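You operate a simulated robot arm through the tools that you are given. There is no shell and no other tool. Be economical: measure what you need, move in short steps, check, and stop when the job is done.

You run a simulated two-armed robot. Do the job below in one go: nothing can be reset, and whatever is moved stays where it is left.

JOB
Slide both corner guards under the blue strap, then tighten the strap on the low frames.
Fine: free the ratchet lock first and lock it again after. Where these are worked on the way, their far stop is far enough and under half their travel is too little: ratchet lock.

Only the result counts: the job must be done as asked and must still hold three seconds after the hand-in. Knocking over, shifting, dropping, spilling or breaking anything else fails it.

ROBOT AND FRAMES
Two 7-joint arms with two-finger parallel grippers on one trunk, on a base that drives. Base frame: it is fixed to the floor where the robot stands at the start and does not move with it; the origin is under the middle of the robot, x ahead of it, y to its left, z up. Lengths are in m, angles in rad, forces in N, time in s.
The left shoulder is at the start at [0.066, 0.181, 1.087], the right one opposite. With the tool pointing down near the work surface each hand reaches from about 0.1 to 0.72 m from the robot's upright axis, wherever it stands, measured 20 degrees to its own side. Places, roughly: blue strap [0.8, 0.4, 0.7]; far corner guard [0.5, 0, 0.9]; ratchet corner guard [0.9, 0.3, 0.9]; ratchet handle [0.9, 0.5, 0.7]; ratchet lock [0.8, 0.6, 0.7]. Payload 3.91 kg a hand.
The TCP of each hand is the grasp point between the finger pads, 0.03 m short of the fingertips. In the tool frame z runs along the fingers and y along their closing line. The gripper opens to 0.11 m. The fingers are 0.02 m wide and 0.01 m thick; the gripper's body (0.048 by 0.112 m) begins 0.055 m behind the TCP.
Orientation is that of the tool frame in the base frame, as a unit quaternion [w, x, y, z]. With the fingers straight down and closing along the base's y, the tool's x points along the base's -x, its y along +y and its z along -z.

CONTROLS
- The arms move only by the tool drive_tool. It takes "left_steps", "right_steps" or both (then of equal length, played together; a hand with none holds still); each is a list of rows, each a list of 7 numbers: the opening, from 0 (shut) to 1 (fully open), then the shift along the tool's x, y, z in m, then the turn, a rotation vector about the tool's x, y, z in rad. In form: [[jaw, dx, dy, dz, wx, wy, wz], ...]. A call has 1 to 10 rows; each row is the pose to reach, as a shift and turn from the pose commanded when the call began, along the tool's axes at that moment. Each row takes 0.2 s and may step no farther than 0.05 m and 0.15 rad from the row before; otherwise, or with a gripper value out of range, the whole call is refused. A pose out of reach is approached as far as the arm can. The call stops where the force on the tool passes 50 N (or 10 N more than at its start, if that is more) or the arm is blocked; 0.2 s more then pass. Each finger travels about 0.072 m/s and halts on what it meets, pressing with about 40 N; the grip force reading is that of the motor and also rises with nothing between the fingers. The clock runs only during rows and for 0.2 s after the last one: add rows that repeat a pose to give the fingers time. It gives the time, the measured TCP pose, the force on the tool (base axes), the opening and the grip force at its end, in the units of the frame above (readings bear some noise), with the torque about the TCP (base axes, N m) and any sound that the robot's microphone picked up.
- Cameras (640 x 400 px; columns grow to the right, rows downward): "scene" is now at [0.2042, 0.0328, 1.2737]; the picture's right is [0.37, -0.93, 0.00], its down [-0.53, -0.21, -0.82] and it looks along [0.76, 0.30, -0.58] (base axes); focal length 224 px, centre (320, 200). "left" rides on the left gripper at [0.072, -0.017, -0.103] in its tool frame; the picture's right is [0.23, 0.97, 0.00], its down [-0.76, 0.18, -0.62] and it looks along [-0.61, 0.14, 0.78] (tool axes); focal length 222 px, centre (320, 200). "right" rides on the right gripper at [0.073, 0.017, -0.103] in its tool frame; the picture's right is [-0.23, 0.97, 0.00], its down [-0.76, -0.18, -0.62] and it looks along [-0.61, -0.14, 0.78] (tool axes); focal length 222 px, centre (320, 200). There is no depth. A picture from a camera that has moved, and an enlarged one, comes with that camera's place and axes in the base frame and with its lens.
- snapshot(camera): a new picture of that camera. The clock stands still meanwhile.
- move_column(by): slides the trunk up (or, below 0, down) by that many m; the arms and the scene camera ride with it, the base frame stays. It gives what a move gives, with no picture.
- roll_base(legs): drives the robot by 1 to 6 legs, each [ahead, left, turn to the left] in m, m and rad, along the robot's own axes; the way and the turn of a leg run together, so that a leg with both is an arc; at most 1.5 m and 3.142 rad a leg. The arms and the cameras ride along, it lands a little off, and it stops where it bumps. It gives what a move gives.
- turn_head(pan, tilt): turns the head with the scene camera to pan (to the left, within 1.396 rad either way) and tilt (down, from -0.506 to 1.204), counted from straight ahead of the robot. It gives what a move gives.
- close_up(camera, box): a new picture of the part [left, top, right, bottom] of that camera's present view, enlarged. The clock stands still meanwhile.
- hand_in(): hands the job in; it is judged then, once.

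Go step by step. Nothing tells you exact positions but the pictures and the camera data: compare them with the known pose of the tool, close in by small moves and look again before you grip or let go. The budget is 120 turns and 88 pictures, counting those below and the enlarged ones. Unless the task says otherwise, let go and move clear before handing in, and close with one line.

The tools are called by a JSON object that holds its "name" and its "arguments". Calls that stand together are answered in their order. drive_tool: Moves the arms, as the interface text tells. Its arguments: {"type":"object","properties":{"left_steps":{"type":"array"},"right_steps":{"type":"array"}},"required":[]} The other tools are called the same way: move_column (by) slides the trunk up or down; roll_base (legs) drives the base; turn_head (pan, tilt) turns the head that bears the scene camera; snapshot (camera) takes a picture; close_up (camera, box) takes an enlarged picture of a part of a camera's view; hand_in () hands the job in.

At the start:

```text
time: 0.0
left_position: [0.3715, 0.4784, 1.0976]
left_tool_rot: [0.004, 0.0, 1.0, 0.001]
left_wrist_force: [-0.1, -0.1, 0.0]
left_moment: [-0.01, 0.0, -0.01]
left_gripper_width: 0.1099
left_finger_force: 0.0
right_position: [0.5064, -0.0419, 1.1039]
right_tool_rot: [0.003, 0.0, 1.0, 0.002]
right_wrist_force: [-0.3, -0.2, -0.1]
right_moment: [0.03, 0.0, 0.01]
right_gripper_width: 0.1099
right_finger_force: 0.1
trunk travel left (down, up): [-0.35, 0.164]
robot x, y, heading: [0.0016, 0.0011, 0.003]
head pan, tilt: [0.379, 0.62]
```

scene: 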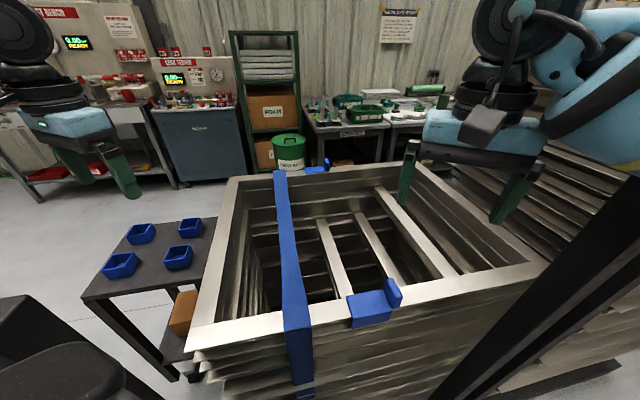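
right: 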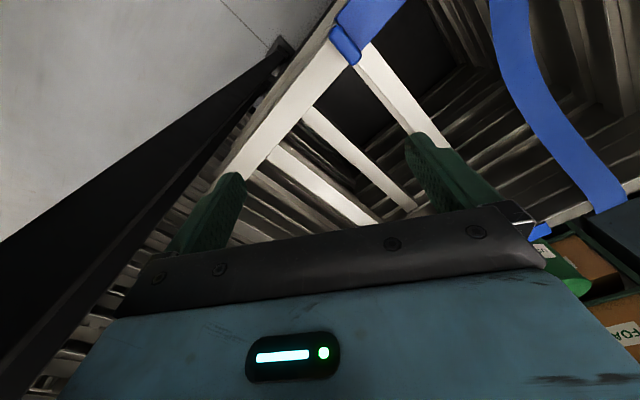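
left: 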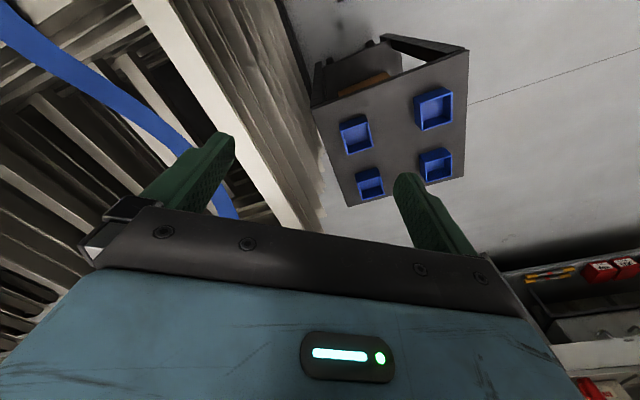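

I see a stack of frames with a blue strap over it, and two blue corner guards on the rim (near edge and far edge). I'll look closer before moving.

{"name": "close_up", "arguments": {"camera": "scene", "box": [180, 140, 420, 290]}}

{"name": "close_up", "arguments": {"camera": "scene", "box": [180, 250, 420, 400]}}

```text
2.67 times, centred on (300, 215) of scene
camera zoom: at [0.2042, 0.0328, 1.2737], right [0.37, -0.93, 0.0], down [-0.53, -0.21, -0.82], along [0.76, 0.3, -0.58], focal length 596 px, centre (373, 160)
```

zoom: 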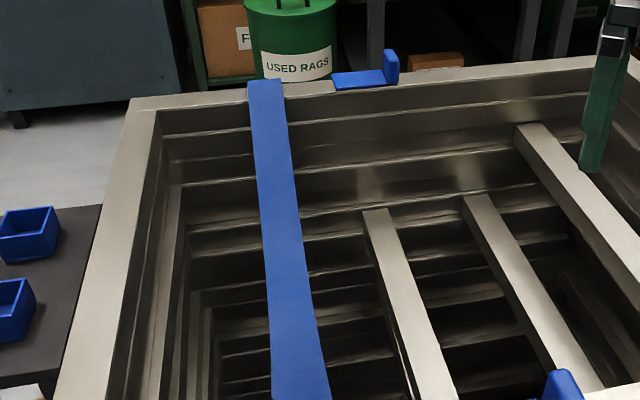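

```text
2.67 times, centred on (300, 325) of scene
camera zoom: at [0.2042, 0.0328, 1.2737], right [0.37, -0.93, 0.0], down [-0.53, -0.21, -0.82], along [0.76, 0.3, -0.58], focal length 596 px, centre (373, -133)
```

zoom: 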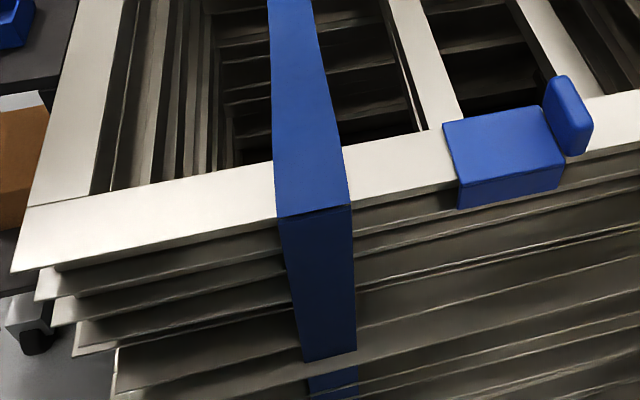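

The stack is rotated about 32° and its near edge is close to me; the ratchet side faces away and needs a drive around. I'll look left and right for a route.

{"name": "turn_head", "arguments": {"pan": 1.2, "tilt": 0.5}}

{"name": "snapshot", "arguments": {"camera": "scene"}}

{"name": "turn_head", "arguments": {"pan": -0.7, "tilt": 0.5}}

{"name": "snapshot", "arguments": {"camera": "scene"}}

```text
time: 1.1
left_position: [0.3729, 0.4775, 1.0962]
left_tool_rot: [0.004, 0.0, 1.0, 0.0]
left_wrist_force: [0.1, -0.2, -0.3]
left_moment: [0.02, 0.0, -0.04]
left_gripper_width: 0.11
left_finger_force: 0.1
right_position: [0.5067, -0.0417, 1.1029]
right_tool_rot: [0.003, 0.0, 1.0, 0.001]
right_wrist_force: [-0.6, -0.7, 0.4]
right_moment: [-0.02, -0.01, -0.04]
right_gripper_width: 0.1099
right_finger_force: 0.1
trunk travel left (down, up): [-0.35, 0.164]
robot x, y, heading: [-0.0, -0.0001, -0.001]
head pan, tilt: [1.201, 0.499]
```

```text
82 pictures are left
camera scene: at [0.1556, 0.0853, 1.2842], right [0.93, -0.36, 0.01], down [-0.17, -0.45, -0.88], along [0.32, 0.82, -0.48], focal length 224 px, centre (320, 200)
```

scene: 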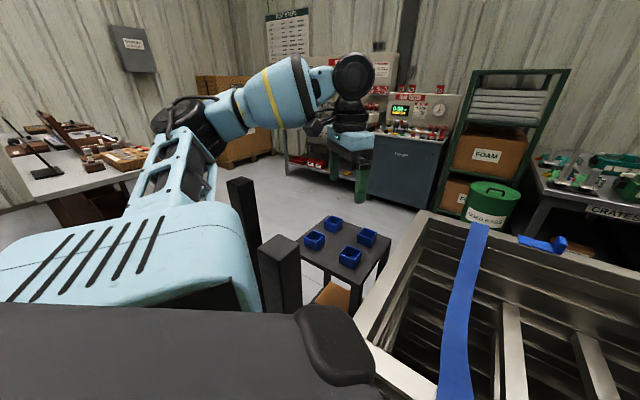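

```text
time: 3.0
left_position: [0.3708, 0.4778, 1.0966]
left_tool_rot: [0.004, 0.001, 1.0, 0.001]
left_wrist_force: [-0.8, -0.3, -0.3]
left_moment: [0.02, 0.03, -0.02]
left_gripper_width: 0.11
left_finger_force: 0.2
right_position: [0.507, -0.0423, 1.1031]
right_tool_rot: [0.003, 0.001, 1.0, 0.001]
right_wrist_force: [0.2, -0.3, -0.5]
right_moment: [0.02, -0.02, -0.04]
right_gripper_width: 0.1099
right_finger_force: 0.0
trunk travel left (down, up): [-0.35, 0.164]
robot x, y, heading: [-0.0022, -0.0, -0.001]
head pan, tilt: [-0.7, 0.499]
```

```text
81 pictures are left
camera scene: at [0.1922, -0.0581, 1.2843], right [-0.64, -0.77, -0.01], down [-0.36, 0.31, -0.88], along [0.67, -0.56, -0.47], focal length 224 px, centre (320, 200)
```

scene: 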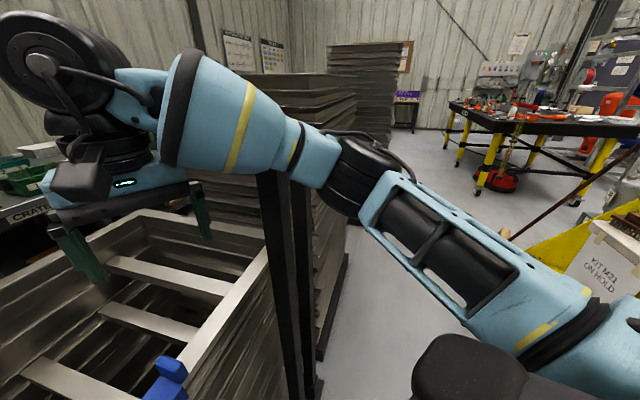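

Tall post stands at about (0.475, -0.19), a table on the left. I'll do the near guard first, so I look closely at it and the left-hand obstacles.

{"name": "turn_head", "arguments": {"pan": 0.1, "tilt": 1.0}}

{"name": "snapshot", "arguments": {"camera": "scene"}}

{"name": "close_up", "arguments": {"camera": "right", "box": [240, 0, 480, 150]}}

```text
time: 4.2
left_position: [0.3715, 0.4777, 1.0976]
left_tool_rot: [0.003, 0.0, 1.0, 0.001]
left_wrist_force: [0.3, -0.5, 0.0]
left_moment: [0.01, -0.01, -0.02]
left_gripper_width: 0.1101
left_finger_force: 0.0
right_position: [0.5066, -0.0413, 1.1037]
right_tool_rot: [0.003, 0.001, 1.0, 0.002]
right_wrist_force: [-0.3, 0.5, -0.6]
right_moment: [0.0, 0.02, 0.01]
right_gripper_width: 0.11
right_finger_force: 0.0
trunk travel left (down, up): [-0.35, 0.164]
robot x, y, heading: [-0.0023, -0.0009, 0.001]
head pan, tilt: [0.099, 1.0]
```

```text
80 pictures are left
camera scene: at [0.1923, 0.0074, 1.2433], right [0.1, -1.0, 0.0], down [-0.83, -0.08, -0.55], along [0.54, 0.05, -0.84], focal length 224 px, centre (320, 200)
```

scene: 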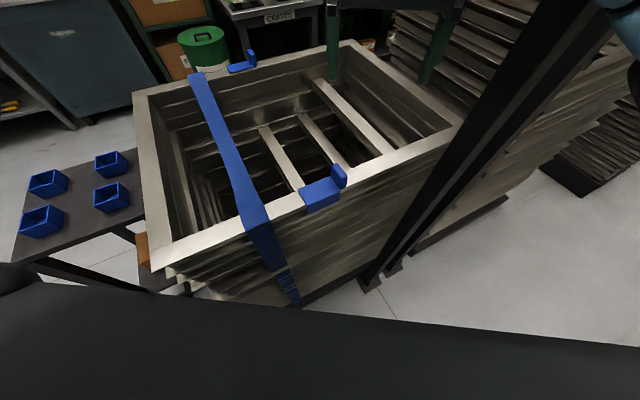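

```text
2.67 times, centred on (360, 75) of right
camera zoom: at [0.4336, -0.0249, 1.2076], right [0.23, 0.97, 0.0], down [0.76, -0.18, 0.63], along [0.61, -0.14, -0.78], focal length 592 px, centre (213, 533)
```

zoom: 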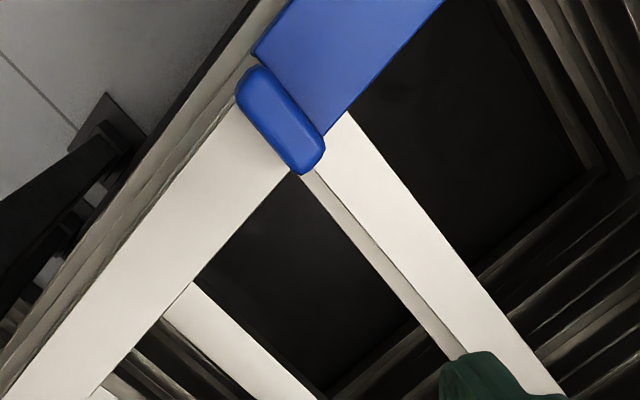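

The near guard's knob top is at about (0.458, 0.0, 0.925). The right arm is very near the post, so I'll retract it and use the left hand for the near guard.

{"name": "drive_tool", "arguments": {"right_steps": [[1, 0.03, 0, -0.03, 0, 0, 0], [1, 0.07, 0, -0.05, 0, 0, 0], [1, 0.12, 0, -0.05, 0, 0, 0], [1, 0.17, 0, -0.05, 0, 0, 0], [1, 0.21, 0, -0.05, 0, 0, 0], [1, 0.23, -0.04, -0.05, 0, 0, 0], [1, 0.23, -0.08, -0.05, 0, 0, 0]]}}

{"name": "snapshot", "arguments": {"camera": "scene"}}

```text
time: 5.4
left_position: [0.3788, 0.4802, 1.0943]
left_tool_rot: [0.001, 0.0, 1.0, 0.0]
left_wrist_force: [-0.2, 0.2, 0.2]
left_moment: [0.01, 0.01, 0.0]
left_gripper_width: 0.1098
left_finger_force: 0.0
right_position: [0.3557, -0.0343, 1.1654]
right_tool_rot: [-0.069, 0.091, 0.993, 0.033]
right_wrist_force: [-0.2, 0.4, -0.1]
right_moment: [-0.02, 0.0, 0.0]
right_gripper_width: 0.1101
right_finger_force: 0.0
trunk travel left (down, up): [-0.35, 0.164]
robot x, y, heading: [-0.0011, -0.0012, 0.002]
head pan, tilt: [0.099, 1.0]
stopped in row 6 (right hand): the arm was blocked; the commanded pose is now the measured one
```

```text
78 pictures are left
camera scene: at [0.2067, 0.0048, 1.2497], right [0.03, -1.0, 0.0], down [-0.78, -0.03, -0.63], along [0.63, 0.02, -0.78], focal length 224 px, centre (320, 200)
```

scene: 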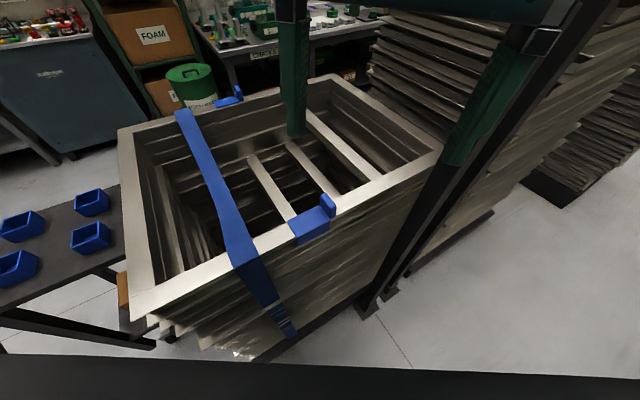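

The right hand bumped my own head. I'll ease it forward and out to the right.

{"name": "drive_tool", "arguments": {"right_steps": [[1, -0.03, 0, 0, 0, 0, 0], [1, -0.04, -0.03, 0, 0, 0, 0], [1, -0.04, -0.07, 0, 0, 0, 0], [1, -0.03, -0.11, 0, 0, 0, 0], [1, 0.0, -0.15, 0, 0, 0, 0], [1, 0.02, -0.18, 0, 0, 0, 0]]}}

{"name": "snapshot", "arguments": {"camera": "scene"}}

```text
time: 6.7
left_position: [0.3782, 0.4786, 1.0951]
left_tool_rot: [0.001, 0.0, 1.0, 0.0]
left_wrist_force: [0.3, -0.4, -0.4]
left_moment: [-0.01, -0.02, 0.02]
left_gripper_width: 0.1103
left_finger_force: 0.1
right_position: [0.3299, -0.1889, 1.1581]
right_tool_rot: [-0.068, 0.099, 0.992, 0.03]
right_wrist_force: [34.6, 2.7, -21.9]
right_moment: [-1.09, 2.78, -1.33]
right_gripper_width: 0.1101
right_finger_force: 0.0
trunk travel left (down, up): [-0.35, 0.164]
robot x, y, heading: [0.001, -0.0012, -0.003]
head pan, tilt: [0.099, 1.0]
stopped in row 6 (right hand): the force on the tool passed its limit at 52 N (the readings are from after the stop); the commanded pose is now the measured one
```

```text
77 pictures are left
camera scene: at [0.2022, 0.0019, 1.2443], right [0.01, -1.0, 0.0], down [-0.82, -0.01, -0.57], along [0.57, 0.0, -0.82], focal length 224 px, centre (320, 200)
```

scene: 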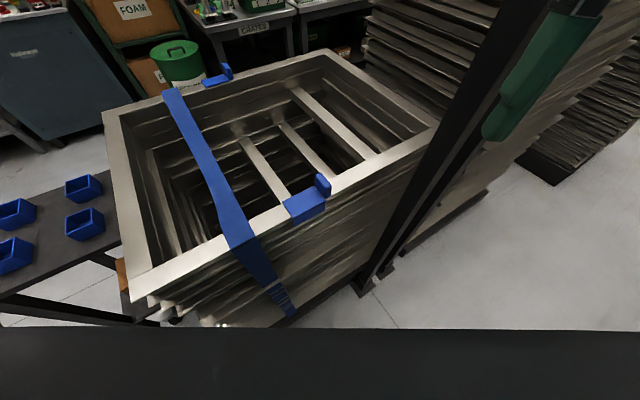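

Likely pressing on my own body/shoulder; I'll back off forward a little.

{"name": "drive_tool", "arguments": {"right_steps": [[1, -0.02, 0.0, 0, 0, 0, 0], [1, -0.03, 0.01, 0, 0, 0, 0], [1, -0.03, 0.01, 0, 0, 0, 0]]}}

{"name": "snapshot", "arguments": {"camera": "right"}}

```text
time: 7.5
left_position: [0.3785, 0.4801, 1.0953]
left_tool_rot: [-0.001, 0.0, 1.0, 0.0]
left_wrist_force: [0.0, 0.2, -0.1]
left_moment: [0.02, 0.01, -0.04]
left_gripper_width: 0.11
left_finger_force: 0.1
right_position: [0.3593, -0.1854, 1.1567]
right_tool_rot: [-0.065, 0.093, 0.993, 0.032]
right_wrist_force: [-0.1, 0.4, -0.1]
right_moment: [0.01, -0.01, 0.01]
right_gripper_width: 0.1103
right_finger_force: 0.1
trunk travel left (down, up): [-0.35, 0.164]
robot x, y, heading: [-0.0048, -0.0009, 0.001]
head pan, tilt: [0.099, 1.0]
```

```text
76 pictures are left
camera right: at [0.3045, -0.162, 1.2708], right [0.41, 0.91, 0.02], down [0.78, -0.36, 0.51], along [0.47, -0.19, -0.86], focal length 222 px, centre (320, 200)
```

right: 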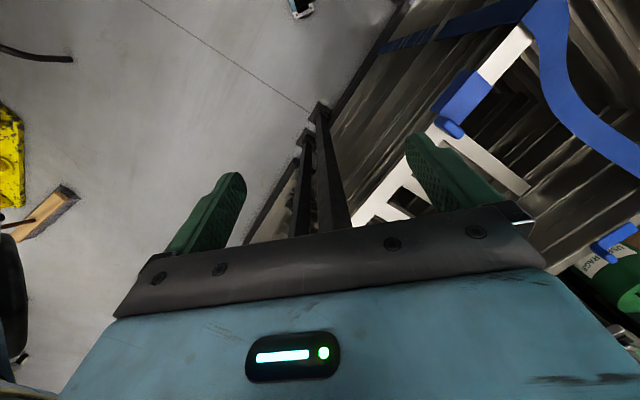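

Right hand is now free and clear of the posts. I move the left hand over the near guard's knob, turned to close along the frame edge.

{"name": "drive_tool", "arguments": {"left_steps": [[1, -0.008, -0.048, 0, 0, 0, -0.057], [1, -0.016, -0.096, 0, 0, 0, -0.114], [1, -0.024, -0.144, 0, 0, 0, -0.171], [1, -0.032, -0.192, 0, 0, 0, -0.228], [1, -0.04, -0.24, 0, 0, 0, -0.285], [1, -0.048, -0.288, 0, 0, 0, -0.342], [1, -0.056, -0.336, 0, 0, 0, -0.399], [1, -0.064, -0.384, 0, 0, 0, -0.456], [1, -0.072, -0.432, 0, 0, 0, -0.513], [1, -0.08, -0.478, 0, 0, 0, -0.567]]}}

{"name": "snapshot", "arguments": {"camera": "left"}}

{"name": "snapshot", "arguments": {"camera": "scene"}}

```text
time: 9.8
left_position: [0.4133, 0.1235, 1.1135]
left_tool_rot: [0.028, -0.27, 0.962, 0.003]
left_wrist_force: [0.5, -0.1, 0.4]
left_moment: [-0.03, -0.02, 0.01]
left_gripper_width: 0.1099
left_finger_force: 0.1
left hand out of reach, approached as far as the arm can: row 8, 9, 10
right_position: [0.3419, -0.202, 1.1593]
right_tool_rot: [-0.058, 0.093, 0.993, 0.042]
right_wrist_force: [-0.4, -0.2, 0.0]
right_moment: [0.02, -0.02, 0.02]
right_gripper_width: 0.1102
right_finger_force: 0.1
trunk travel left (down, up): [-0.35, 0.164]
robot x, y, heading: [-0.0026, -0.0011, 0.004]
head pan, tilt: [0.099, 1.0]
stopped in row 10 (left hand): the arm was blocked; the commanded pose is now the measured one
```

```text
75 pictures are left
camera left: at [0.3556, 0.0698, 1.2125], right [-0.7, 0.71, -0.02], down [0.52, 0.54, 0.66], along [0.49, 0.45, -0.75], focal length 222 px, centre (320, 200)
```

left: 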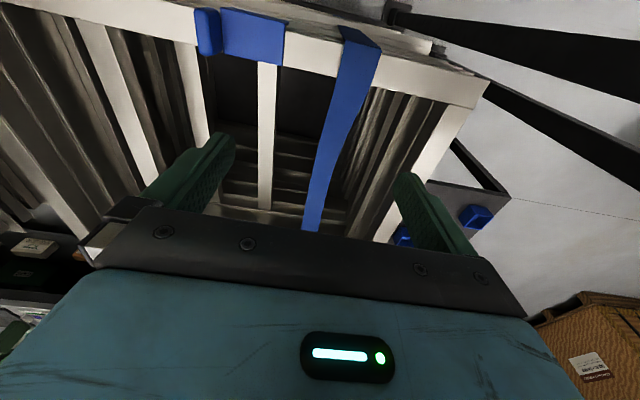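

```text
74 pictures are left
camera scene: at [0.182, -0.011, 1.2456], right [0.1, -0.99, -0.02], down [-0.83, -0.08, -0.55], along [0.55, 0.07, -0.83], focal length 224 px, centre (320, 200)
```

scene: 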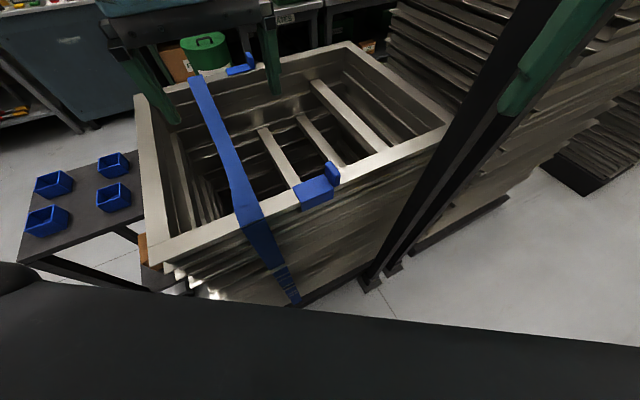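

Tall posts flank the front of the stack on both sides (L near (0.19,0.29), R near (0.49,-0.21)). I'll raise the trunk, so arms and camera clear them, and look again.

{"name": "move_column", "arguments": {"by": 0.16}}

{"name": "turn_head", "arguments": {"pan": 1.0, "tilt": 0.8}}

{"name": "snapshot", "arguments": {"camera": "scene"}}

{"name": "turn_head", "arguments": {"pan": -0.7, "tilt": 0.8}}

{"name": "snapshot", "arguments": {"camera": "scene"}}

```text
time: 11.7
left_position: [0.4177, 0.1444, 1.2838]
left_tool_rot: [0.042, -0.272, 0.961, -0.012]
left_wrist_force: [-0.4, 0.5, 0.0]
left_moment: [-0.01, -0.02, -0.01]
left_gripper_width: 0.1098
left_finger_force: 0.1
right_position: [0.36, -0.1832, 1.3163]
right_tool_rot: [-0.067, 0.096, 0.993, 0.032]
right_wrist_force: [0.0, -0.4, -0.5]
right_moment: [0.01, -0.02, 0.01]
right_gripper_width: 0.1099
right_finger_force: 0.0
trunk travel left (down, up): [-0.51, 0.004]
robot x, y, heading: [0.0014, 0.0003, -0.002]
head pan, tilt: [0.099, 1.0]
```

```text
time: 12.9
left_position: [0.4155, 0.1436, 1.2854]
left_tool_rot: [0.043, -0.272, 0.961, -0.011]
left_wrist_force: [-0.3, 0.5, -0.4]
left_moment: [-0.01, 0.03, -0.01]
left_gripper_width: 0.11
left_finger_force: 0.1
right_position: [0.361, -0.183, 1.317]
right_tool_rot: [-0.065, 0.095, 0.993, 0.033]
right_wrist_force: [0.4, 0.1, 0.5]
right_moment: [0.03, -0.02, 0.01]
right_gripper_width: 0.1099
right_finger_force: 0.0
trunk travel left (down, up): [-0.51, 0.004]
robot x, y, heading: [0.0018, -0.0046, -0.0]
head pan, tilt: [1.0, 0.799]
```

```text
73 pictures are left
camera scene: at [0.0585, 0.0701, 1.4412], right [0.84, -0.54, 0.0], down [-0.39, -0.6, -0.7], along [0.38, 0.59, -0.72], focal length 224 px, centre (320, 200)
```

scene: 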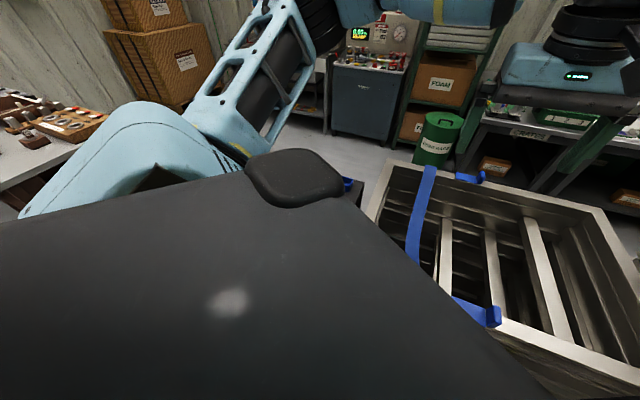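

```text
time: 14.6
left_position: [0.4167, 0.1426, 1.285]
left_tool_rot: [0.044, -0.272, 0.961, -0.012]
left_wrist_force: [0.3, 0.1, -0.4]
left_moment: [-0.02, 0.03, 0.03]
left_gripper_width: 0.1098
left_finger_force: 0.2
right_position: [0.3608, -0.1836, 1.3168]
right_tool_rot: [-0.065, 0.095, 0.993, 0.032]
right_wrist_force: [0.8, 0.9, 0.1]
right_moment: [0.0, 0.02, 0.0]
right_gripper_width: 0.1099
right_finger_force: 0.0
trunk travel left (down, up): [-0.51, 0.004]
robot x, y, heading: [0.0015, 0.0013, 0.004]
head pan, tilt: [-0.7, 0.799]
```

```text
72 pictures are left
camera scene: at [0.0763, -0.0497, 1.4412], right [-0.64, -0.76, 0.0], down [-0.55, 0.46, -0.7], along [0.53, -0.45, -0.72], focal length 224 px, centre (320, 200)
```

scene: 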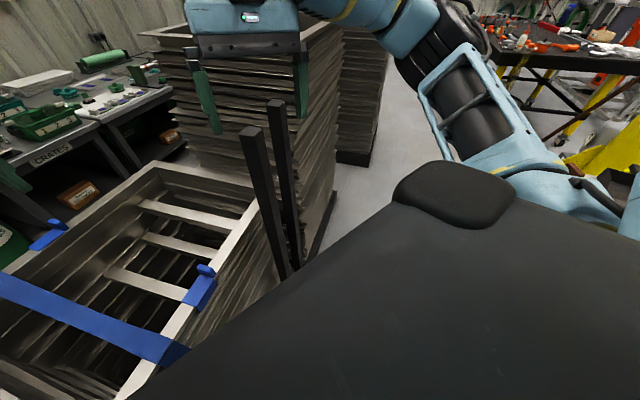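

The posts reach about z=1.21; my hands are above them. I'll turn the robot to face the stack squarely and shift right/back to be centred between the posts.

{"name": "roll_base", "arguments": {"legs": [[-0.03, 0, 0], [0, 0, 0.567], [-0.05, -0.15, 0]]}}

{"name": "turn_head", "arguments": {"pan": 0.0, "tilt": 0.9}}

{"name": "snapshot", "arguments": {"camera": "scene"}}

{"name": "snapshot", "arguments": {"camera": "right"}}

```text
time: 18.6
left_position: [0.2838, 0.191, 1.2852]
left_tool_rot: [0.044, -0.529, 0.848, 0.001]
left_wrist_force: [-0.2, 0.0, -0.5]
left_moment: [0.01, -0.03, -0.01]
left_gripper_width: 0.1098
left_finger_force: 0.2
right_position: [0.4122, -0.1149, 1.3159]
right_tool_rot: [-0.072, -0.186, 0.98, 0.013]
right_wrist_force: [-0.6, 0.4, 0.0]
right_moment: [-0.01, -0.01, 0.01]
right_gripper_width: 0.1099
right_finger_force: 0.1
trunk travel left (down, up): [-0.51, 0.004]
robot x, y, heading: [0.0088, -0.1543, 0.561]
head pan, tilt: [-0.7, 0.799]
```

```text
time: 19.6
left_position: [0.2855, 0.1908, 1.2858]
left_tool_rot: [0.044, -0.529, 0.848, 0.001]
left_wrist_force: [-1.2, -0.5, 0.1]
left_moment: [0.02, -0.03, -0.05]
left_gripper_width: 0.1101
left_finger_force: 0.1
right_position: [0.411, -0.115, 1.3163]
right_tool_rot: [-0.071, -0.186, 0.98, 0.013]
right_wrist_force: [-0.4, -0.6, 0.1]
right_moment: [0.0, -0.02, 0.01]
right_gripper_width: 0.11
right_finger_force: 0.0
trunk travel left (down, up): [-0.51, 0.004]
robot x, y, heading: [0.0114, -0.1544, 0.566]
head pan, tilt: [0.0, 0.901]
```

```text
71 pictures are left
camera scene: at [0.0854, -0.102, 1.4333], right [0.53, -0.85, 0.0], down [-0.66, -0.42, -0.62], along [0.53, 0.33, -0.78], focal length 224 px, centre (320, 200)
```

scene: 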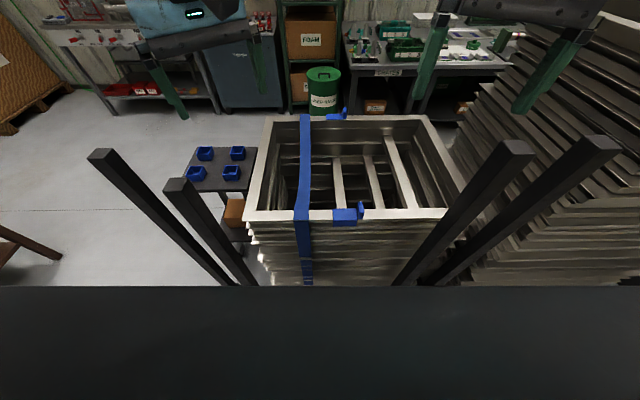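

```text
70 pictures are left
camera right: at [0.3541, -0.1257, 1.4305], right [-0.14, 0.99, 0.02], down [0.86, 0.11, 0.5], along [0.5, 0.09, -0.86], focal length 222 px, centre (320, 200)
```

right: 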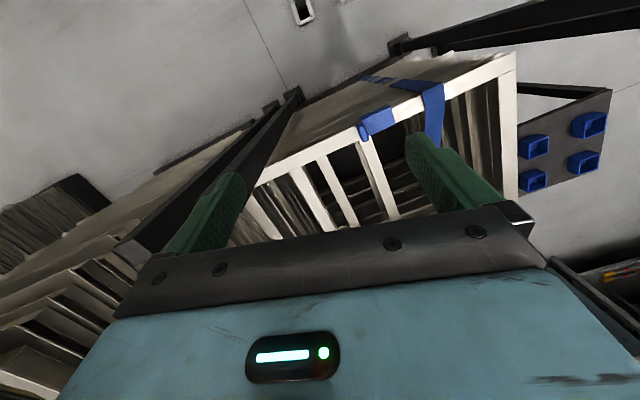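

The robot is centred and square to the stack. Now the right hand goes over the near guard's knob, fingers straight down and aligned with the edge.

{"name": "drive_tool", "arguments": {"right_steps": [[1, -0.025, 0.016, 0.026, 0.011, -0.021, -0.032], [1, -0.045, 0.03, 0.052, 0.022, -0.043, -0.064], [1, -0.065, 0.045, 0.08, 0.033, -0.065, -0.096], [1, -0.085, 0.06, 0.108, 0.044, -0.086, -0.128], [1, -0.1, 0.07, 0.135, 0.055, -0.108, -0.16], [1, -0.114, 0.08, 0.156, 0.065, -0.129, -0.192], [1, -0.114, 0.08, 0.156, 0.065, -0.129, -0.192]]}}

{"name": "snapshot", "arguments": {"camera": "right"}}

{"name": "snapshot", "arguments": {"camera": "scene"}}

```text
time: 21.2
left_position: [0.2846, 0.1903, 1.286]
left_tool_rot: [0.044, -0.529, 0.848, 0.001]
left_wrist_force: [0.3, -0.6, -0.3]
left_moment: [0.01, -0.01, 0.01]
left_gripper_width: 0.1101
left_finger_force: 0.0
right_position: [0.4656, 0.0019, 1.1491]
right_tool_rot: [0.0, -0.28, 0.96, 0.0]
right_wrist_force: [-0.6, -0.6, 0.1]
right_moment: [-0.02, -0.03, 0.02]
right_gripper_width: 0.1099
right_finger_force: 0.1
trunk travel left (down, up): [-0.51, 0.004]
robot x, y, heading: [0.0069, -0.1526, 0.563]
head pan, tilt: [0.0, 0.901]
```

```text
69 pictures are left
camera right: at [0.3945, -0.0228, 1.2535], right [-0.33, 0.94, 0.0], down [0.74, 0.26, 0.62], along [0.59, 0.21, -0.78], focal length 222 px, centre (320, 200)
```

right: 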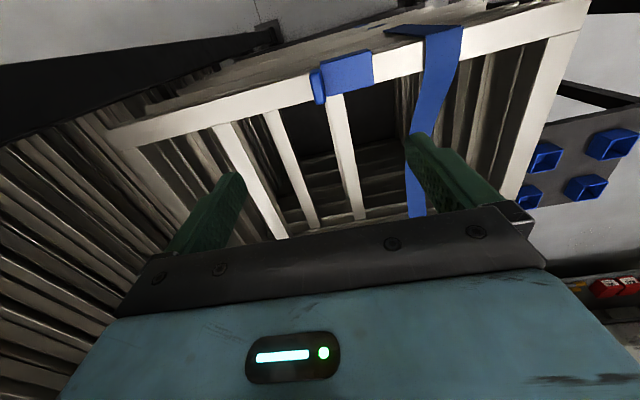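

```text
68 pictures are left
camera scene: at [0.0852, -0.1023, 1.4334], right [0.53, -0.85, 0.0], down [-0.66, -0.42, -0.62], along [0.53, 0.33, -0.78], focal length 224 px, centre (320, 200)
```

scene: 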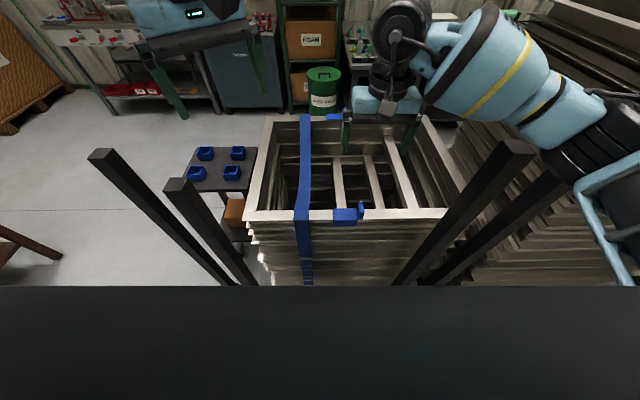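

The right forearm hangs over the right posts, so I'll back the robot up and pitch the hand so that it comes in through the gap between the posts.

{"name": "roll_base", "arguments": {"legs": [[-0.13, 0, 0]]}}

{"name": "drive_tool", "arguments": {"right_steps": [[1, -0.03, 0, 0, 0, -0.14, 0], [1, -0.05, 0, 0.02, 0, -0.28, 0], [1, -0.07, 0, 0.04, 0, -0.42, 0], [1, -0.08, 0, 0.06, 0, -0.55, 0], [1, -0.08, 0, 0.08, 0, -0.65, 0], [1, -0.08, 0, 0.08, 0, -0.65, 0]]}}

{"name": "snapshot", "arguments": {"camera": "scene"}}

{"name": "snapshot", "arguments": {"camera": "right"}}

```text
time: 22.5
left_position: [0.1781, 0.1229, 1.2833]
left_tool_rot: [0.044, -0.528, 0.848, 0.001]
left_wrist_force: [0.4, 0.1, 0.2]
left_moment: [0.0, -0.03, -0.02]
left_gripper_width: 0.1099
left_finger_force: 0.1
right_position: [0.3573, -0.0668, 1.1488]
right_tool_rot: [-0.002, -0.279, 0.96, -0.001]
right_wrist_force: [0.5, 0.3, 0.3]
right_moment: [0.0, -0.05, -0.01]
right_gripper_width: 0.1099
right_finger_force: 0.1
trunk travel left (down, up): [-0.51, 0.004]
robot x, y, heading: [-0.0968, -0.2165, 0.562]
head pan, tilt: [0.0, 0.901]
```

```text
time: 23.9
left_position: [0.1763, 0.1227, 1.2851]
left_tool_rot: [0.044, -0.529, 0.847, 0.0]
left_wrist_force: [-0.7, -0.1, 0.4]
left_moment: [-0.02, -0.01, 0.03]
left_gripper_width: 0.1099
left_finger_force: 0.1
right_position: [0.4222, -0.0239, 1.0704]
right_tool_rot: [0.306, -0.264, 0.91, 0.089]
right_wrist_force: [0.1, -0.8, 0.4]
right_moment: [-0.02, 0.0, 0.02]
right_gripper_width: 0.1102
right_finger_force: 0.0
trunk travel left (down, up): [-0.51, 0.004]
robot x, y, heading: [-0.1008, -0.2232, 0.564]
head pan, tilt: [0.0, 0.901]
```

```text
67 pictures are left
camera scene: at [-0.0235, -0.1705, 1.4333], right [0.53, -0.85, 0.0], down [-0.66, -0.42, -0.62], along [0.53, 0.33, -0.78], focal length 224 px, centre (320, 200)
```

scene: 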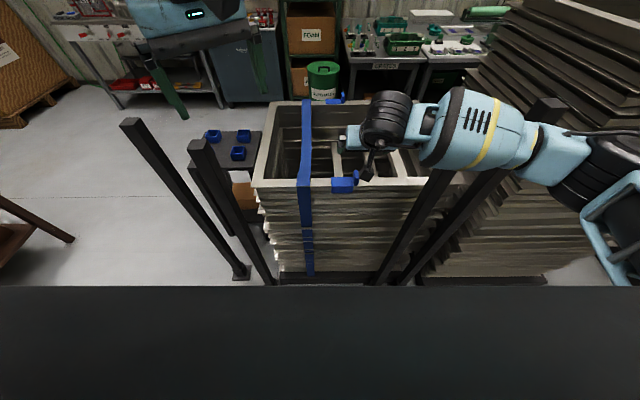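

```text
66 pictures are left
camera right: at [0.3124, -0.0745, 1.1096], right [-0.37, 0.92, 0.14], down [0.29, -0.03, 0.96], along [0.88, 0.39, -0.26], focal length 222 px, centre (320, 200)
```

right: 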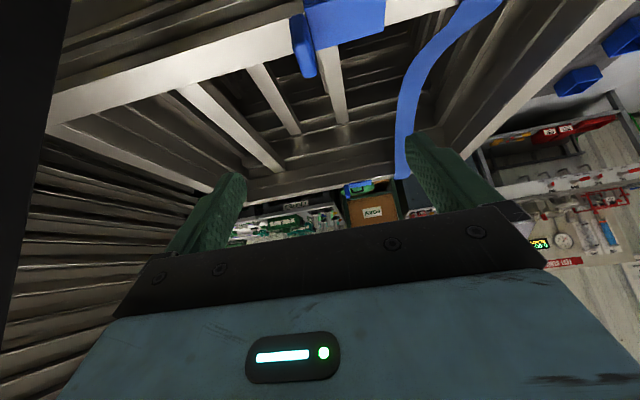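

Arm is close to the right post still; shifting the base left gives the right arm more lateral room.

{"name": "roll_base", "arguments": {"legs": [[0, 0.13, 0]]}}

{"name": "drive_tool", "arguments": {"right_steps": [[1, 0, -0.04, 0, 0, -0.1, 0], [1, 0.0, -0.08, 0, 0, -0.2, 0], [1, 0.0, -0.12, 0, 0, -0.25, 0], [1, 0.0, -0.13, 0, 0, -0.25, 0], [1, 0.0, -0.13, 0, 0, -0.25, 0]]}}

{"name": "snapshot", "arguments": {"camera": "scene"}}

{"name": "snapshot", "arguments": {"camera": "right"}}

```text
time: 25.7
left_position: [0.1053, 0.2336, 1.2841]
left_tool_rot: [0.044, -0.529, 0.848, 0.001]
left_wrist_force: [0.7, -0.8, -0.3]
left_moment: [0.02, -0.01, 0.0]
left_gripper_width: 0.1099
left_finger_force: 0.1
right_position: [0.3527, 0.0858, 1.071]
right_tool_rot: [0.306, -0.266, 0.91, 0.089]
right_wrist_force: [0.4, 0.2, 0.1]
right_moment: [0.01, 0.0, 0.0]
right_gripper_width: 0.11
right_finger_force: 0.1
trunk travel left (down, up): [-0.51, 0.004]
robot x, y, heading: [-0.1652, -0.1078, 0.559]
head pan, tilt: [0.0, 0.901]
```

```text
time: 26.9
left_position: [0.1059, 0.2335, 1.285]
left_tool_rot: [0.044, -0.529, 0.848, 0.0]
left_wrist_force: [-0.2, 0.7, -0.4]
left_moment: [0.02, 0.04, 0.0]
left_gripper_width: 0.1103
left_finger_force: 0.0
right_position: [0.4218, -0.0239, 1.0722]
right_tool_rot: [0.417, -0.252, 0.865, 0.121]
right_wrist_force: [1.0, 0.4, 0.6]
right_moment: [0.01, 0.02, 0.01]
right_gripper_width: 0.1101
right_finger_force: 0.0
trunk travel left (down, up): [-0.51, 0.004]
robot x, y, heading: [-0.1668, -0.1095, 0.565]
head pan, tilt: [0.0, 0.901]
```

```text
65 pictures are left
camera scene: at [-0.0938, -0.0592, 1.4333], right [0.54, -0.84, 0.0], down [-0.66, -0.42, -0.62], along [0.52, 0.33, -0.78], focal length 224 px, centre (320, 200)
```

scene: 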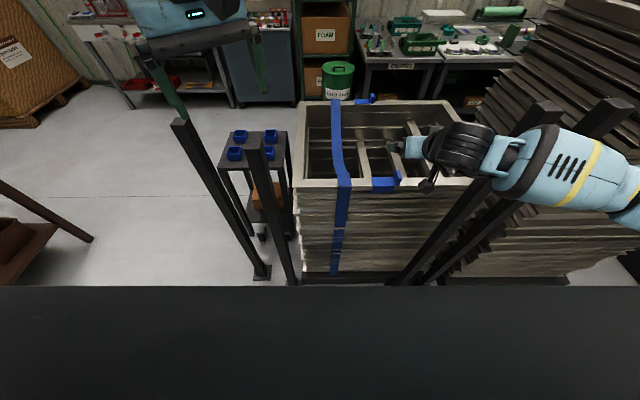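

```text
64 pictures are left
camera right: at [0.3066, -0.0763, 1.0804], right [-0.4, 0.9, 0.18], down [0.08, -0.16, 0.98], along [0.91, 0.41, -0.01], focal length 222 px, centre (320, 200)
```

right: 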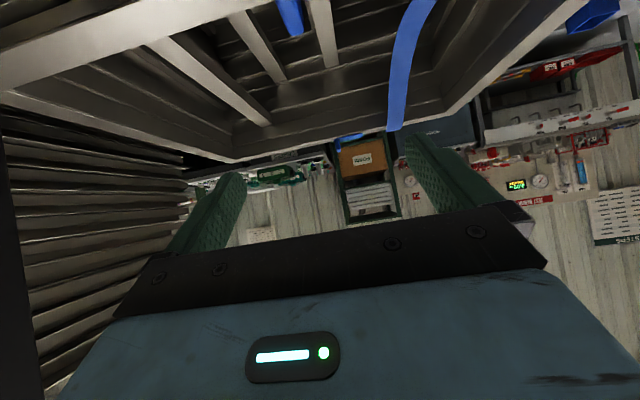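

The arm stays on the robot side of the posts. I bring the hand down close above the knob and look.

{"name": "drive_tool", "arguments": {"right_steps": [[1, 0.02, 0, 0.03, 0, 0, 0], [1, 0.04, 0, 0.06, 0, 0, 0], [1, 0.06, 0, 0.088, 0, 0, 0], [1, 0.06, 0, 0.088, 0, 0, 0]]}}

{"name": "close_up", "arguments": {"camera": "scene", "box": [280, 80, 560, 255]}}

{"name": "snapshot", "arguments": {"camera": "right"}}

```text
time: 27.9
left_position: [0.105, 0.2334, 1.2845]
left_tool_rot: [0.045, -0.529, 0.847, 0.002]
left_wrist_force: [0.2, 0.1, 0.3]
left_moment: [0.0, -0.04, 0.0]
left_gripper_width: 0.11
left_finger_force: 0.1
right_position: [0.4483, -0.0072, 0.9674]
right_tool_rot: [0.417, -0.252, 0.865, 0.122]
right_wrist_force: [0.9, -0.1, 0.1]
right_moment: [0.0, -0.04, 0.01]
right_gripper_width: 0.11
right_finger_force: 0.0
trunk travel left (down, up): [-0.51, 0.004]
robot x, y, heading: [-0.1689, -0.1086, 0.566]
head pan, tilt: [0.0, 0.901]
```

```text
2.29 times, centred on (420, 168) of scene
camera zoom: at [-0.0941, -0.0595, 1.4334], right [0.54, -0.84, 0.0], down [-0.66, -0.42, -0.62], along [0.52, 0.33, -0.78], focal length 511 px, centre (91, 274)
```

zoom: 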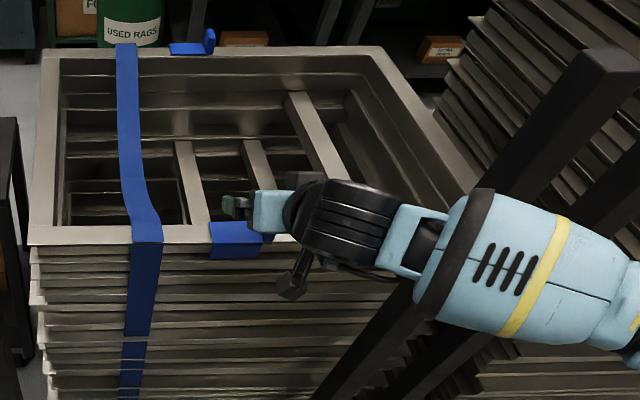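

```text
62 pictures are left
camera right: at [0.3323, -0.0601, 0.9755], right [-0.4, 0.9, 0.18], down [0.08, -0.16, 0.98], along [0.91, 0.41, -0.01], focal length 222 px, centre (320, 200)
```

right: 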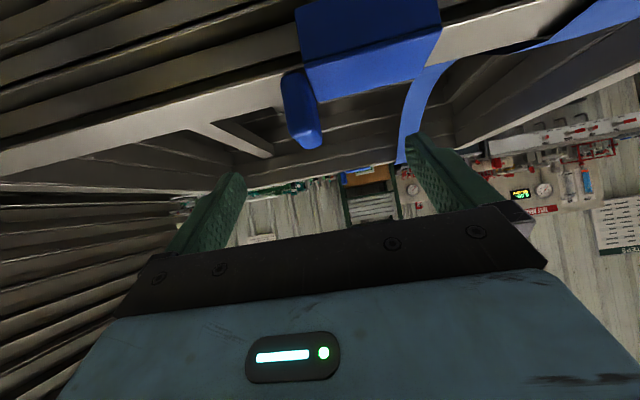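

Plate top is z≈0.905 and knob top ≈0.94. I lower a bit more and close on the knob.

{"name": "drive_tool", "arguments": {"right_steps": [[1, 0.011, -0.003, 0.013, 0, 0, 0], [1, 0.022, -0.003, 0.027, 0, 0, 0], [1, 0.022, -0.003, 0.027, 0, 0, 0]]}}

{"name": "snapshot", "arguments": {"camera": "right"}}

```text
time: 28.7
left_position: [0.1048, 0.2341, 1.2859]
left_tool_rot: [0.044, -0.529, 0.847, 0.001]
left_wrist_force: [0.9, -0.4, -0.2]
left_moment: [0.02, 0.0, 0.0]
left_gripper_width: 0.1099
left_finger_force: 0.0
right_position: [0.4559, -0.0048, 0.9324]
right_tool_rot: [0.417, -0.252, 0.865, 0.121]
right_wrist_force: [-0.7, -1.1, 0.5]
right_moment: [-0.03, 0.01, 0.03]
right_gripper_width: 0.1098
right_finger_force: 0.0
trunk travel left (down, up): [-0.51, 0.004]
robot x, y, heading: [-0.1682, -0.1136, 0.56]
head pan, tilt: [0.0, 0.901]
```

```text
61 pictures are left
camera right: at [0.3411, -0.0575, 0.9415], right [-0.4, 0.9, 0.18], down [0.08, -0.16, 0.98], along [0.91, 0.41, -0.01], focal length 222 px, centre (320, 200)
```

right: 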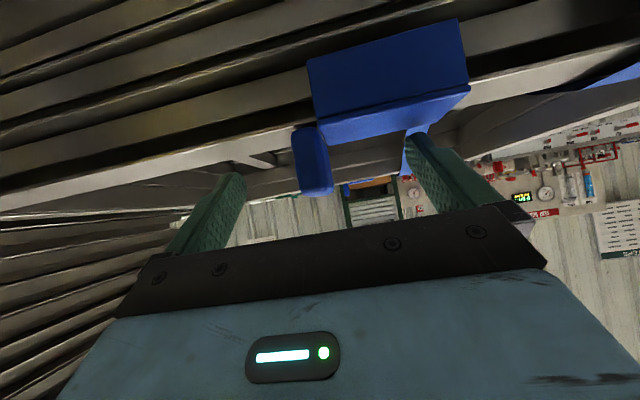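

The fingers straddle the knob. Closing now.

{"name": "drive_tool", "arguments": {"right_steps": [[0, 0, 0, 0, 0, 0, 0], [0, 0, 0, 0, 0, 0, 0], [0, 0, 0, 0, 0, 0, 0], [0, 0, 0, 0, 0, 0, 0], [0, 0, 0, 0, 0, 0, 0], [0, 0, 0, 0, 0, 0, 0]]}}

{"name": "snapshot", "arguments": {"camera": "right"}}

```text
time: 30.1
left_position: [0.1051, 0.234, 1.2843]
left_tool_rot: [0.045, -0.53, 0.847, 0.001]
left_wrist_force: [0.5, -0.1, 0.7]
left_moment: [-0.02, -0.02, -0.02]
left_gripper_width: 0.1099
left_finger_force: 0.1
right_position: [0.4564, -0.0038, 0.9332]
right_tool_rot: [0.417, -0.253, 0.864, 0.122]
right_wrist_force: [0.3, 0.1, -0.7]
right_moment: [0.61, 0.4, 1.8]
right_gripper_width: 0.0158
right_finger_force: 45.0
trunk travel left (down, up): [-0.51, 0.004]
robot x, y, heading: [-0.1675, -0.109, 0.571]
head pan, tilt: [0.0, 0.901]
```

```text
60 pictures are left
camera right: at [0.341, -0.0572, 0.9416], right [-0.41, 0.9, 0.18], down [0.08, -0.16, 0.98], along [0.91, 0.41, -0.01], focal length 222 px, centre (320, 200)
```

right: 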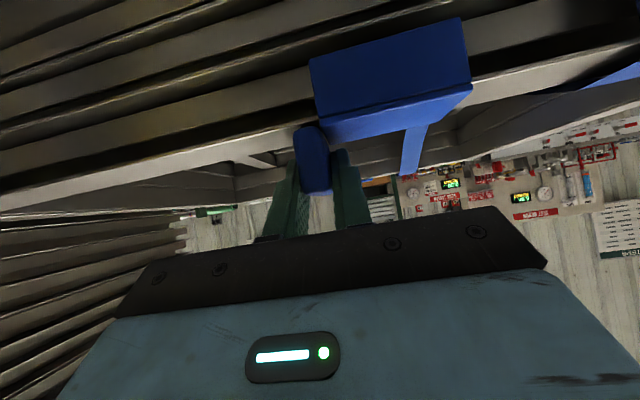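

Knob gripped (1.6 cm). I slide it left along the edge toward the strap in small steps.

{"name": "drive_tool", "arguments": {"right_steps": [[0, 0, 0.015, 0, 0, 0, 0], [0, 0, 0.03, 0, 0, 0, 0], [0, 0, 0.045, 0, 0, 0, 0], [0, 0, 0.06, 0, 0, 0, 0]]}}

{"name": "snapshot", "arguments": {"camera": "right"}}

{"name": "close_up", "arguments": {"camera": "scene", "box": [280, 80, 560, 255]}}

```text
time: 31.1
left_position: [0.1068, 0.2327, 1.2837]
left_tool_rot: [0.045, -0.529, 0.847, 0.002]
left_wrist_force: [-0.8, -0.2, -1.0]
left_moment: [-0.01, -0.01, 0.02]
left_gripper_width: 0.1101
left_finger_force: 0.2
right_position: [0.4225, 0.0474, 0.9324]
right_tool_rot: [0.417, -0.254, 0.864, 0.123]
right_wrist_force: [-4.7, -1.8, -2.8]
right_moment: [1.04, -0.2, 1.66]
right_gripper_width: 0.0161
right_finger_force: 45.2
trunk travel left (down, up): [-0.51, 0.004]
robot x, y, heading: [-0.1654, -0.1057, 0.559]
head pan, tilt: [0.0, 0.901]
```

```text
59 pictures are left
camera right: at [0.3075, -0.0062, 0.9417], right [-0.41, 0.9, 0.18], down [0.08, -0.16, 0.98], along [0.91, 0.41, -0.01], focal length 222 px, centre (320, 200)
```

right: 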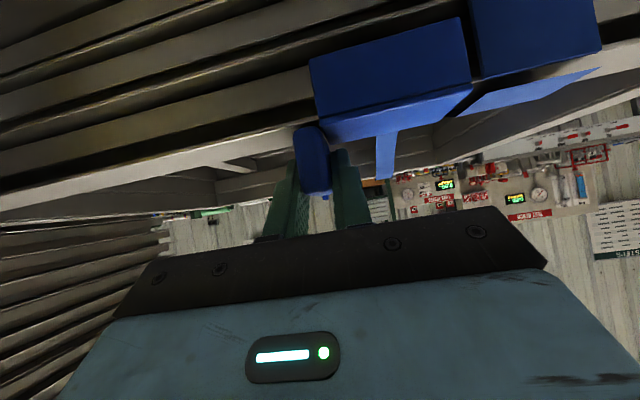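

```text
2.29 times, centred on (420, 168) of scene
camera zoom: at [-0.0942, -0.0595, 1.4333], right [0.54, -0.84, 0.0], down [-0.66, -0.42, -0.62], along [0.53, 0.33, -0.78], focal length 511 px, centre (91, 274)
```

zoom: 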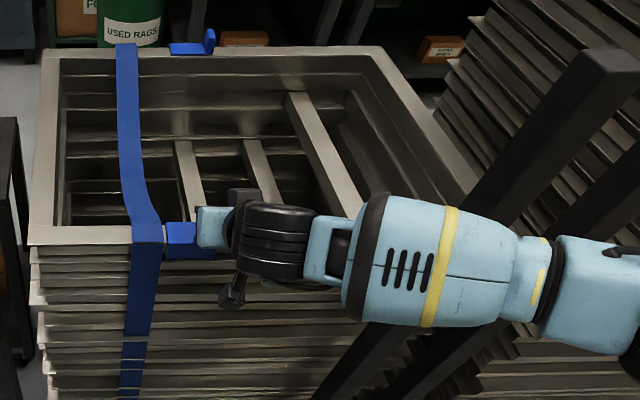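

The guard's leading edge is at the strap. I continue in small steps, watching the force.

{"name": "drive_tool", "arguments": {"right_steps": [[0, 0, 0.01, 0, 0, 0, 0], [0, 0, 0.02, 0, 0, 0, 0], [0, 0, 0.03, 0, 0, 0, 0], [0, 0, 0.04, 0, 0, 0, 0]]}}

{"name": "snapshot", "arguments": {"camera": "right"}}

```text
time: 32.1
left_position: [0.1056, 0.2352, 1.2848]
left_tool_rot: [0.045, -0.53, 0.847, 0.001]
left_wrist_force: [0.5, -0.3, -0.7]
left_moment: [-0.03, -0.01, 0.01]
left_gripper_width: 0.1099
left_finger_force: 0.1
right_position: [0.4022, 0.0798, 0.9324]
right_tool_rot: [0.416, -0.253, 0.865, 0.121]
right_wrist_force: [-7.8, -5.3, -8.9]
right_moment: [0.79, 0.19, 1.68]
right_gripper_width: 0.0164
right_finger_force: 44.7
trunk travel left (down, up): [-0.51, 0.004]
robot x, y, heading: [-0.1701, -0.1094, 0.567]
head pan, tilt: [0.0, 0.901]
```

```text
57 pictures are left
camera right: at [0.2859, 0.0267, 0.942], right [-0.4, 0.9, 0.18], down [0.09, -0.16, 0.98], along [0.91, 0.41, -0.01], focal length 222 px, centre (320, 200)
```

right: 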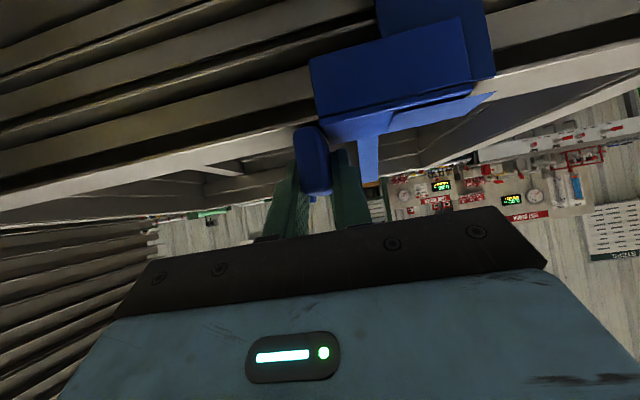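

The picture is ambiguous on whether the guard runs under or over the strap; I need a closer look before going on.

{"name": "close_up", "arguments": {"camera": "right", "box": [270, 0, 530, 200]}}

{"name": "close_up", "arguments": {"camera": "scene", "box": [305, 150, 417, 220]}}

```text
2.00 times, centred on (400, 100) of right
camera zoom: at [0.2859, 0.0267, 0.942], right [-0.4, 0.9, 0.18], down [0.09, -0.16, 0.98], along [0.91, 0.41, -0.01], focal length 444 px, centre (160, 400)
```

zoom: 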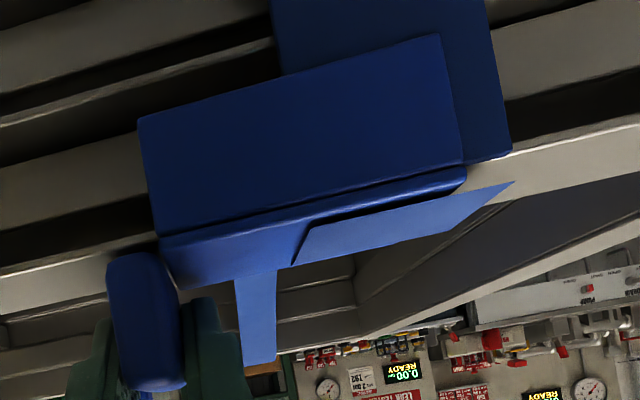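

```text
5.71 times, centred on (361, 185) of scene
camera zoom: at [-0.0941, -0.0596, 1.4332], right [0.54, -0.84, 0.0], down [-0.66, -0.42, -0.62], along [0.53, 0.33, -0.78], focal length 1277 px, centre (86, 286)
```

zoom: 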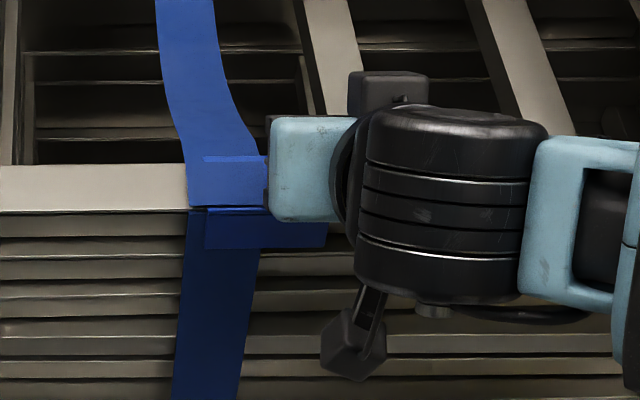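

On top the plate is indeed going under the strap (strap lies over it). About 2.5 cm more centres it.

{"name": "drive_tool", "arguments": {"right_steps": [[0, 0, 0.009, 0, 0, 0, 0], [0, 0, 0.018, 0, 0, 0, 0], [0, 0, 0.027, 0, 0, 0, 0], [0, 0, 0.027, 0, 0, 0, 0]]}}

{"name": "close_up", "arguments": {"camera": "scene", "box": [305, 150, 417, 220]}}

{"name": "close_up", "arguments": {"camera": "right", "box": [270, 0, 530, 200]}}

```text
time: 33.1
left_position: [0.1054, 0.2313, 1.2846]
left_tool_rot: [0.044, -0.529, 0.847, 0.001]
left_wrist_force: [0.1, 0.0, -0.6]
left_moment: [-0.01, -0.04, 0.02]
left_gripper_width: 0.11
left_finger_force: 0.1
right_position: [0.3877, 0.0982, 0.9328]
right_tool_rot: [0.417, -0.251, 0.866, 0.12]
right_wrist_force: [-13.7, -22.4, -11.0]
right_moment: [0.3, 1.01, 1.65]
right_gripper_width: 0.0162
right_finger_force: 45.0
trunk travel left (down, up): [-0.51, 0.004]
robot x, y, heading: [-0.1695, -0.1089, 0.565]
head pan, tilt: [0.0, 0.901]
```

```text
5.71 times, centred on (361, 185) of scene
camera zoom: at [-0.0945, -0.0622, 1.4333], right [0.53, -0.85, 0.0], down [-0.66, -0.42, -0.62], along [0.53, 0.33, -0.78], focal length 1277 px, centre (86, 286)
```

zoom: 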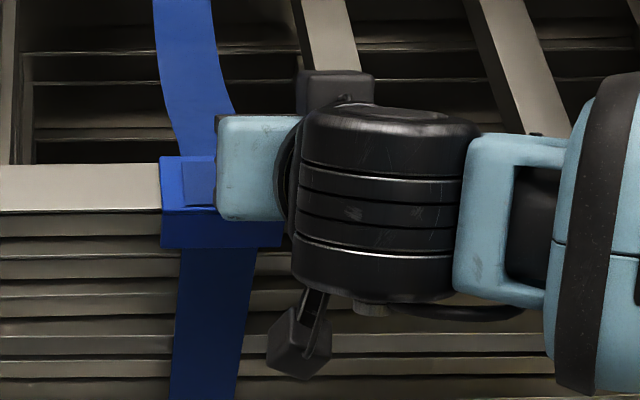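

```text
2.00 times, centred on (400, 100) of right
camera zoom: at [0.273, 0.0466, 0.9421], right [-0.4, 0.9, 0.18], down [0.09, -0.15, 0.98], along [0.91, 0.41, -0.02], focal length 444 px, centre (160, 400)
```

zoom: 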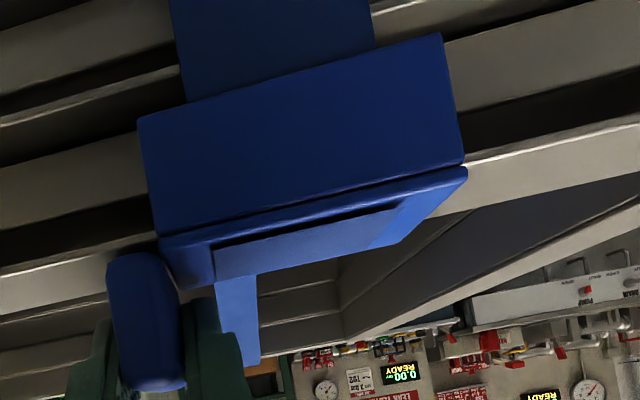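

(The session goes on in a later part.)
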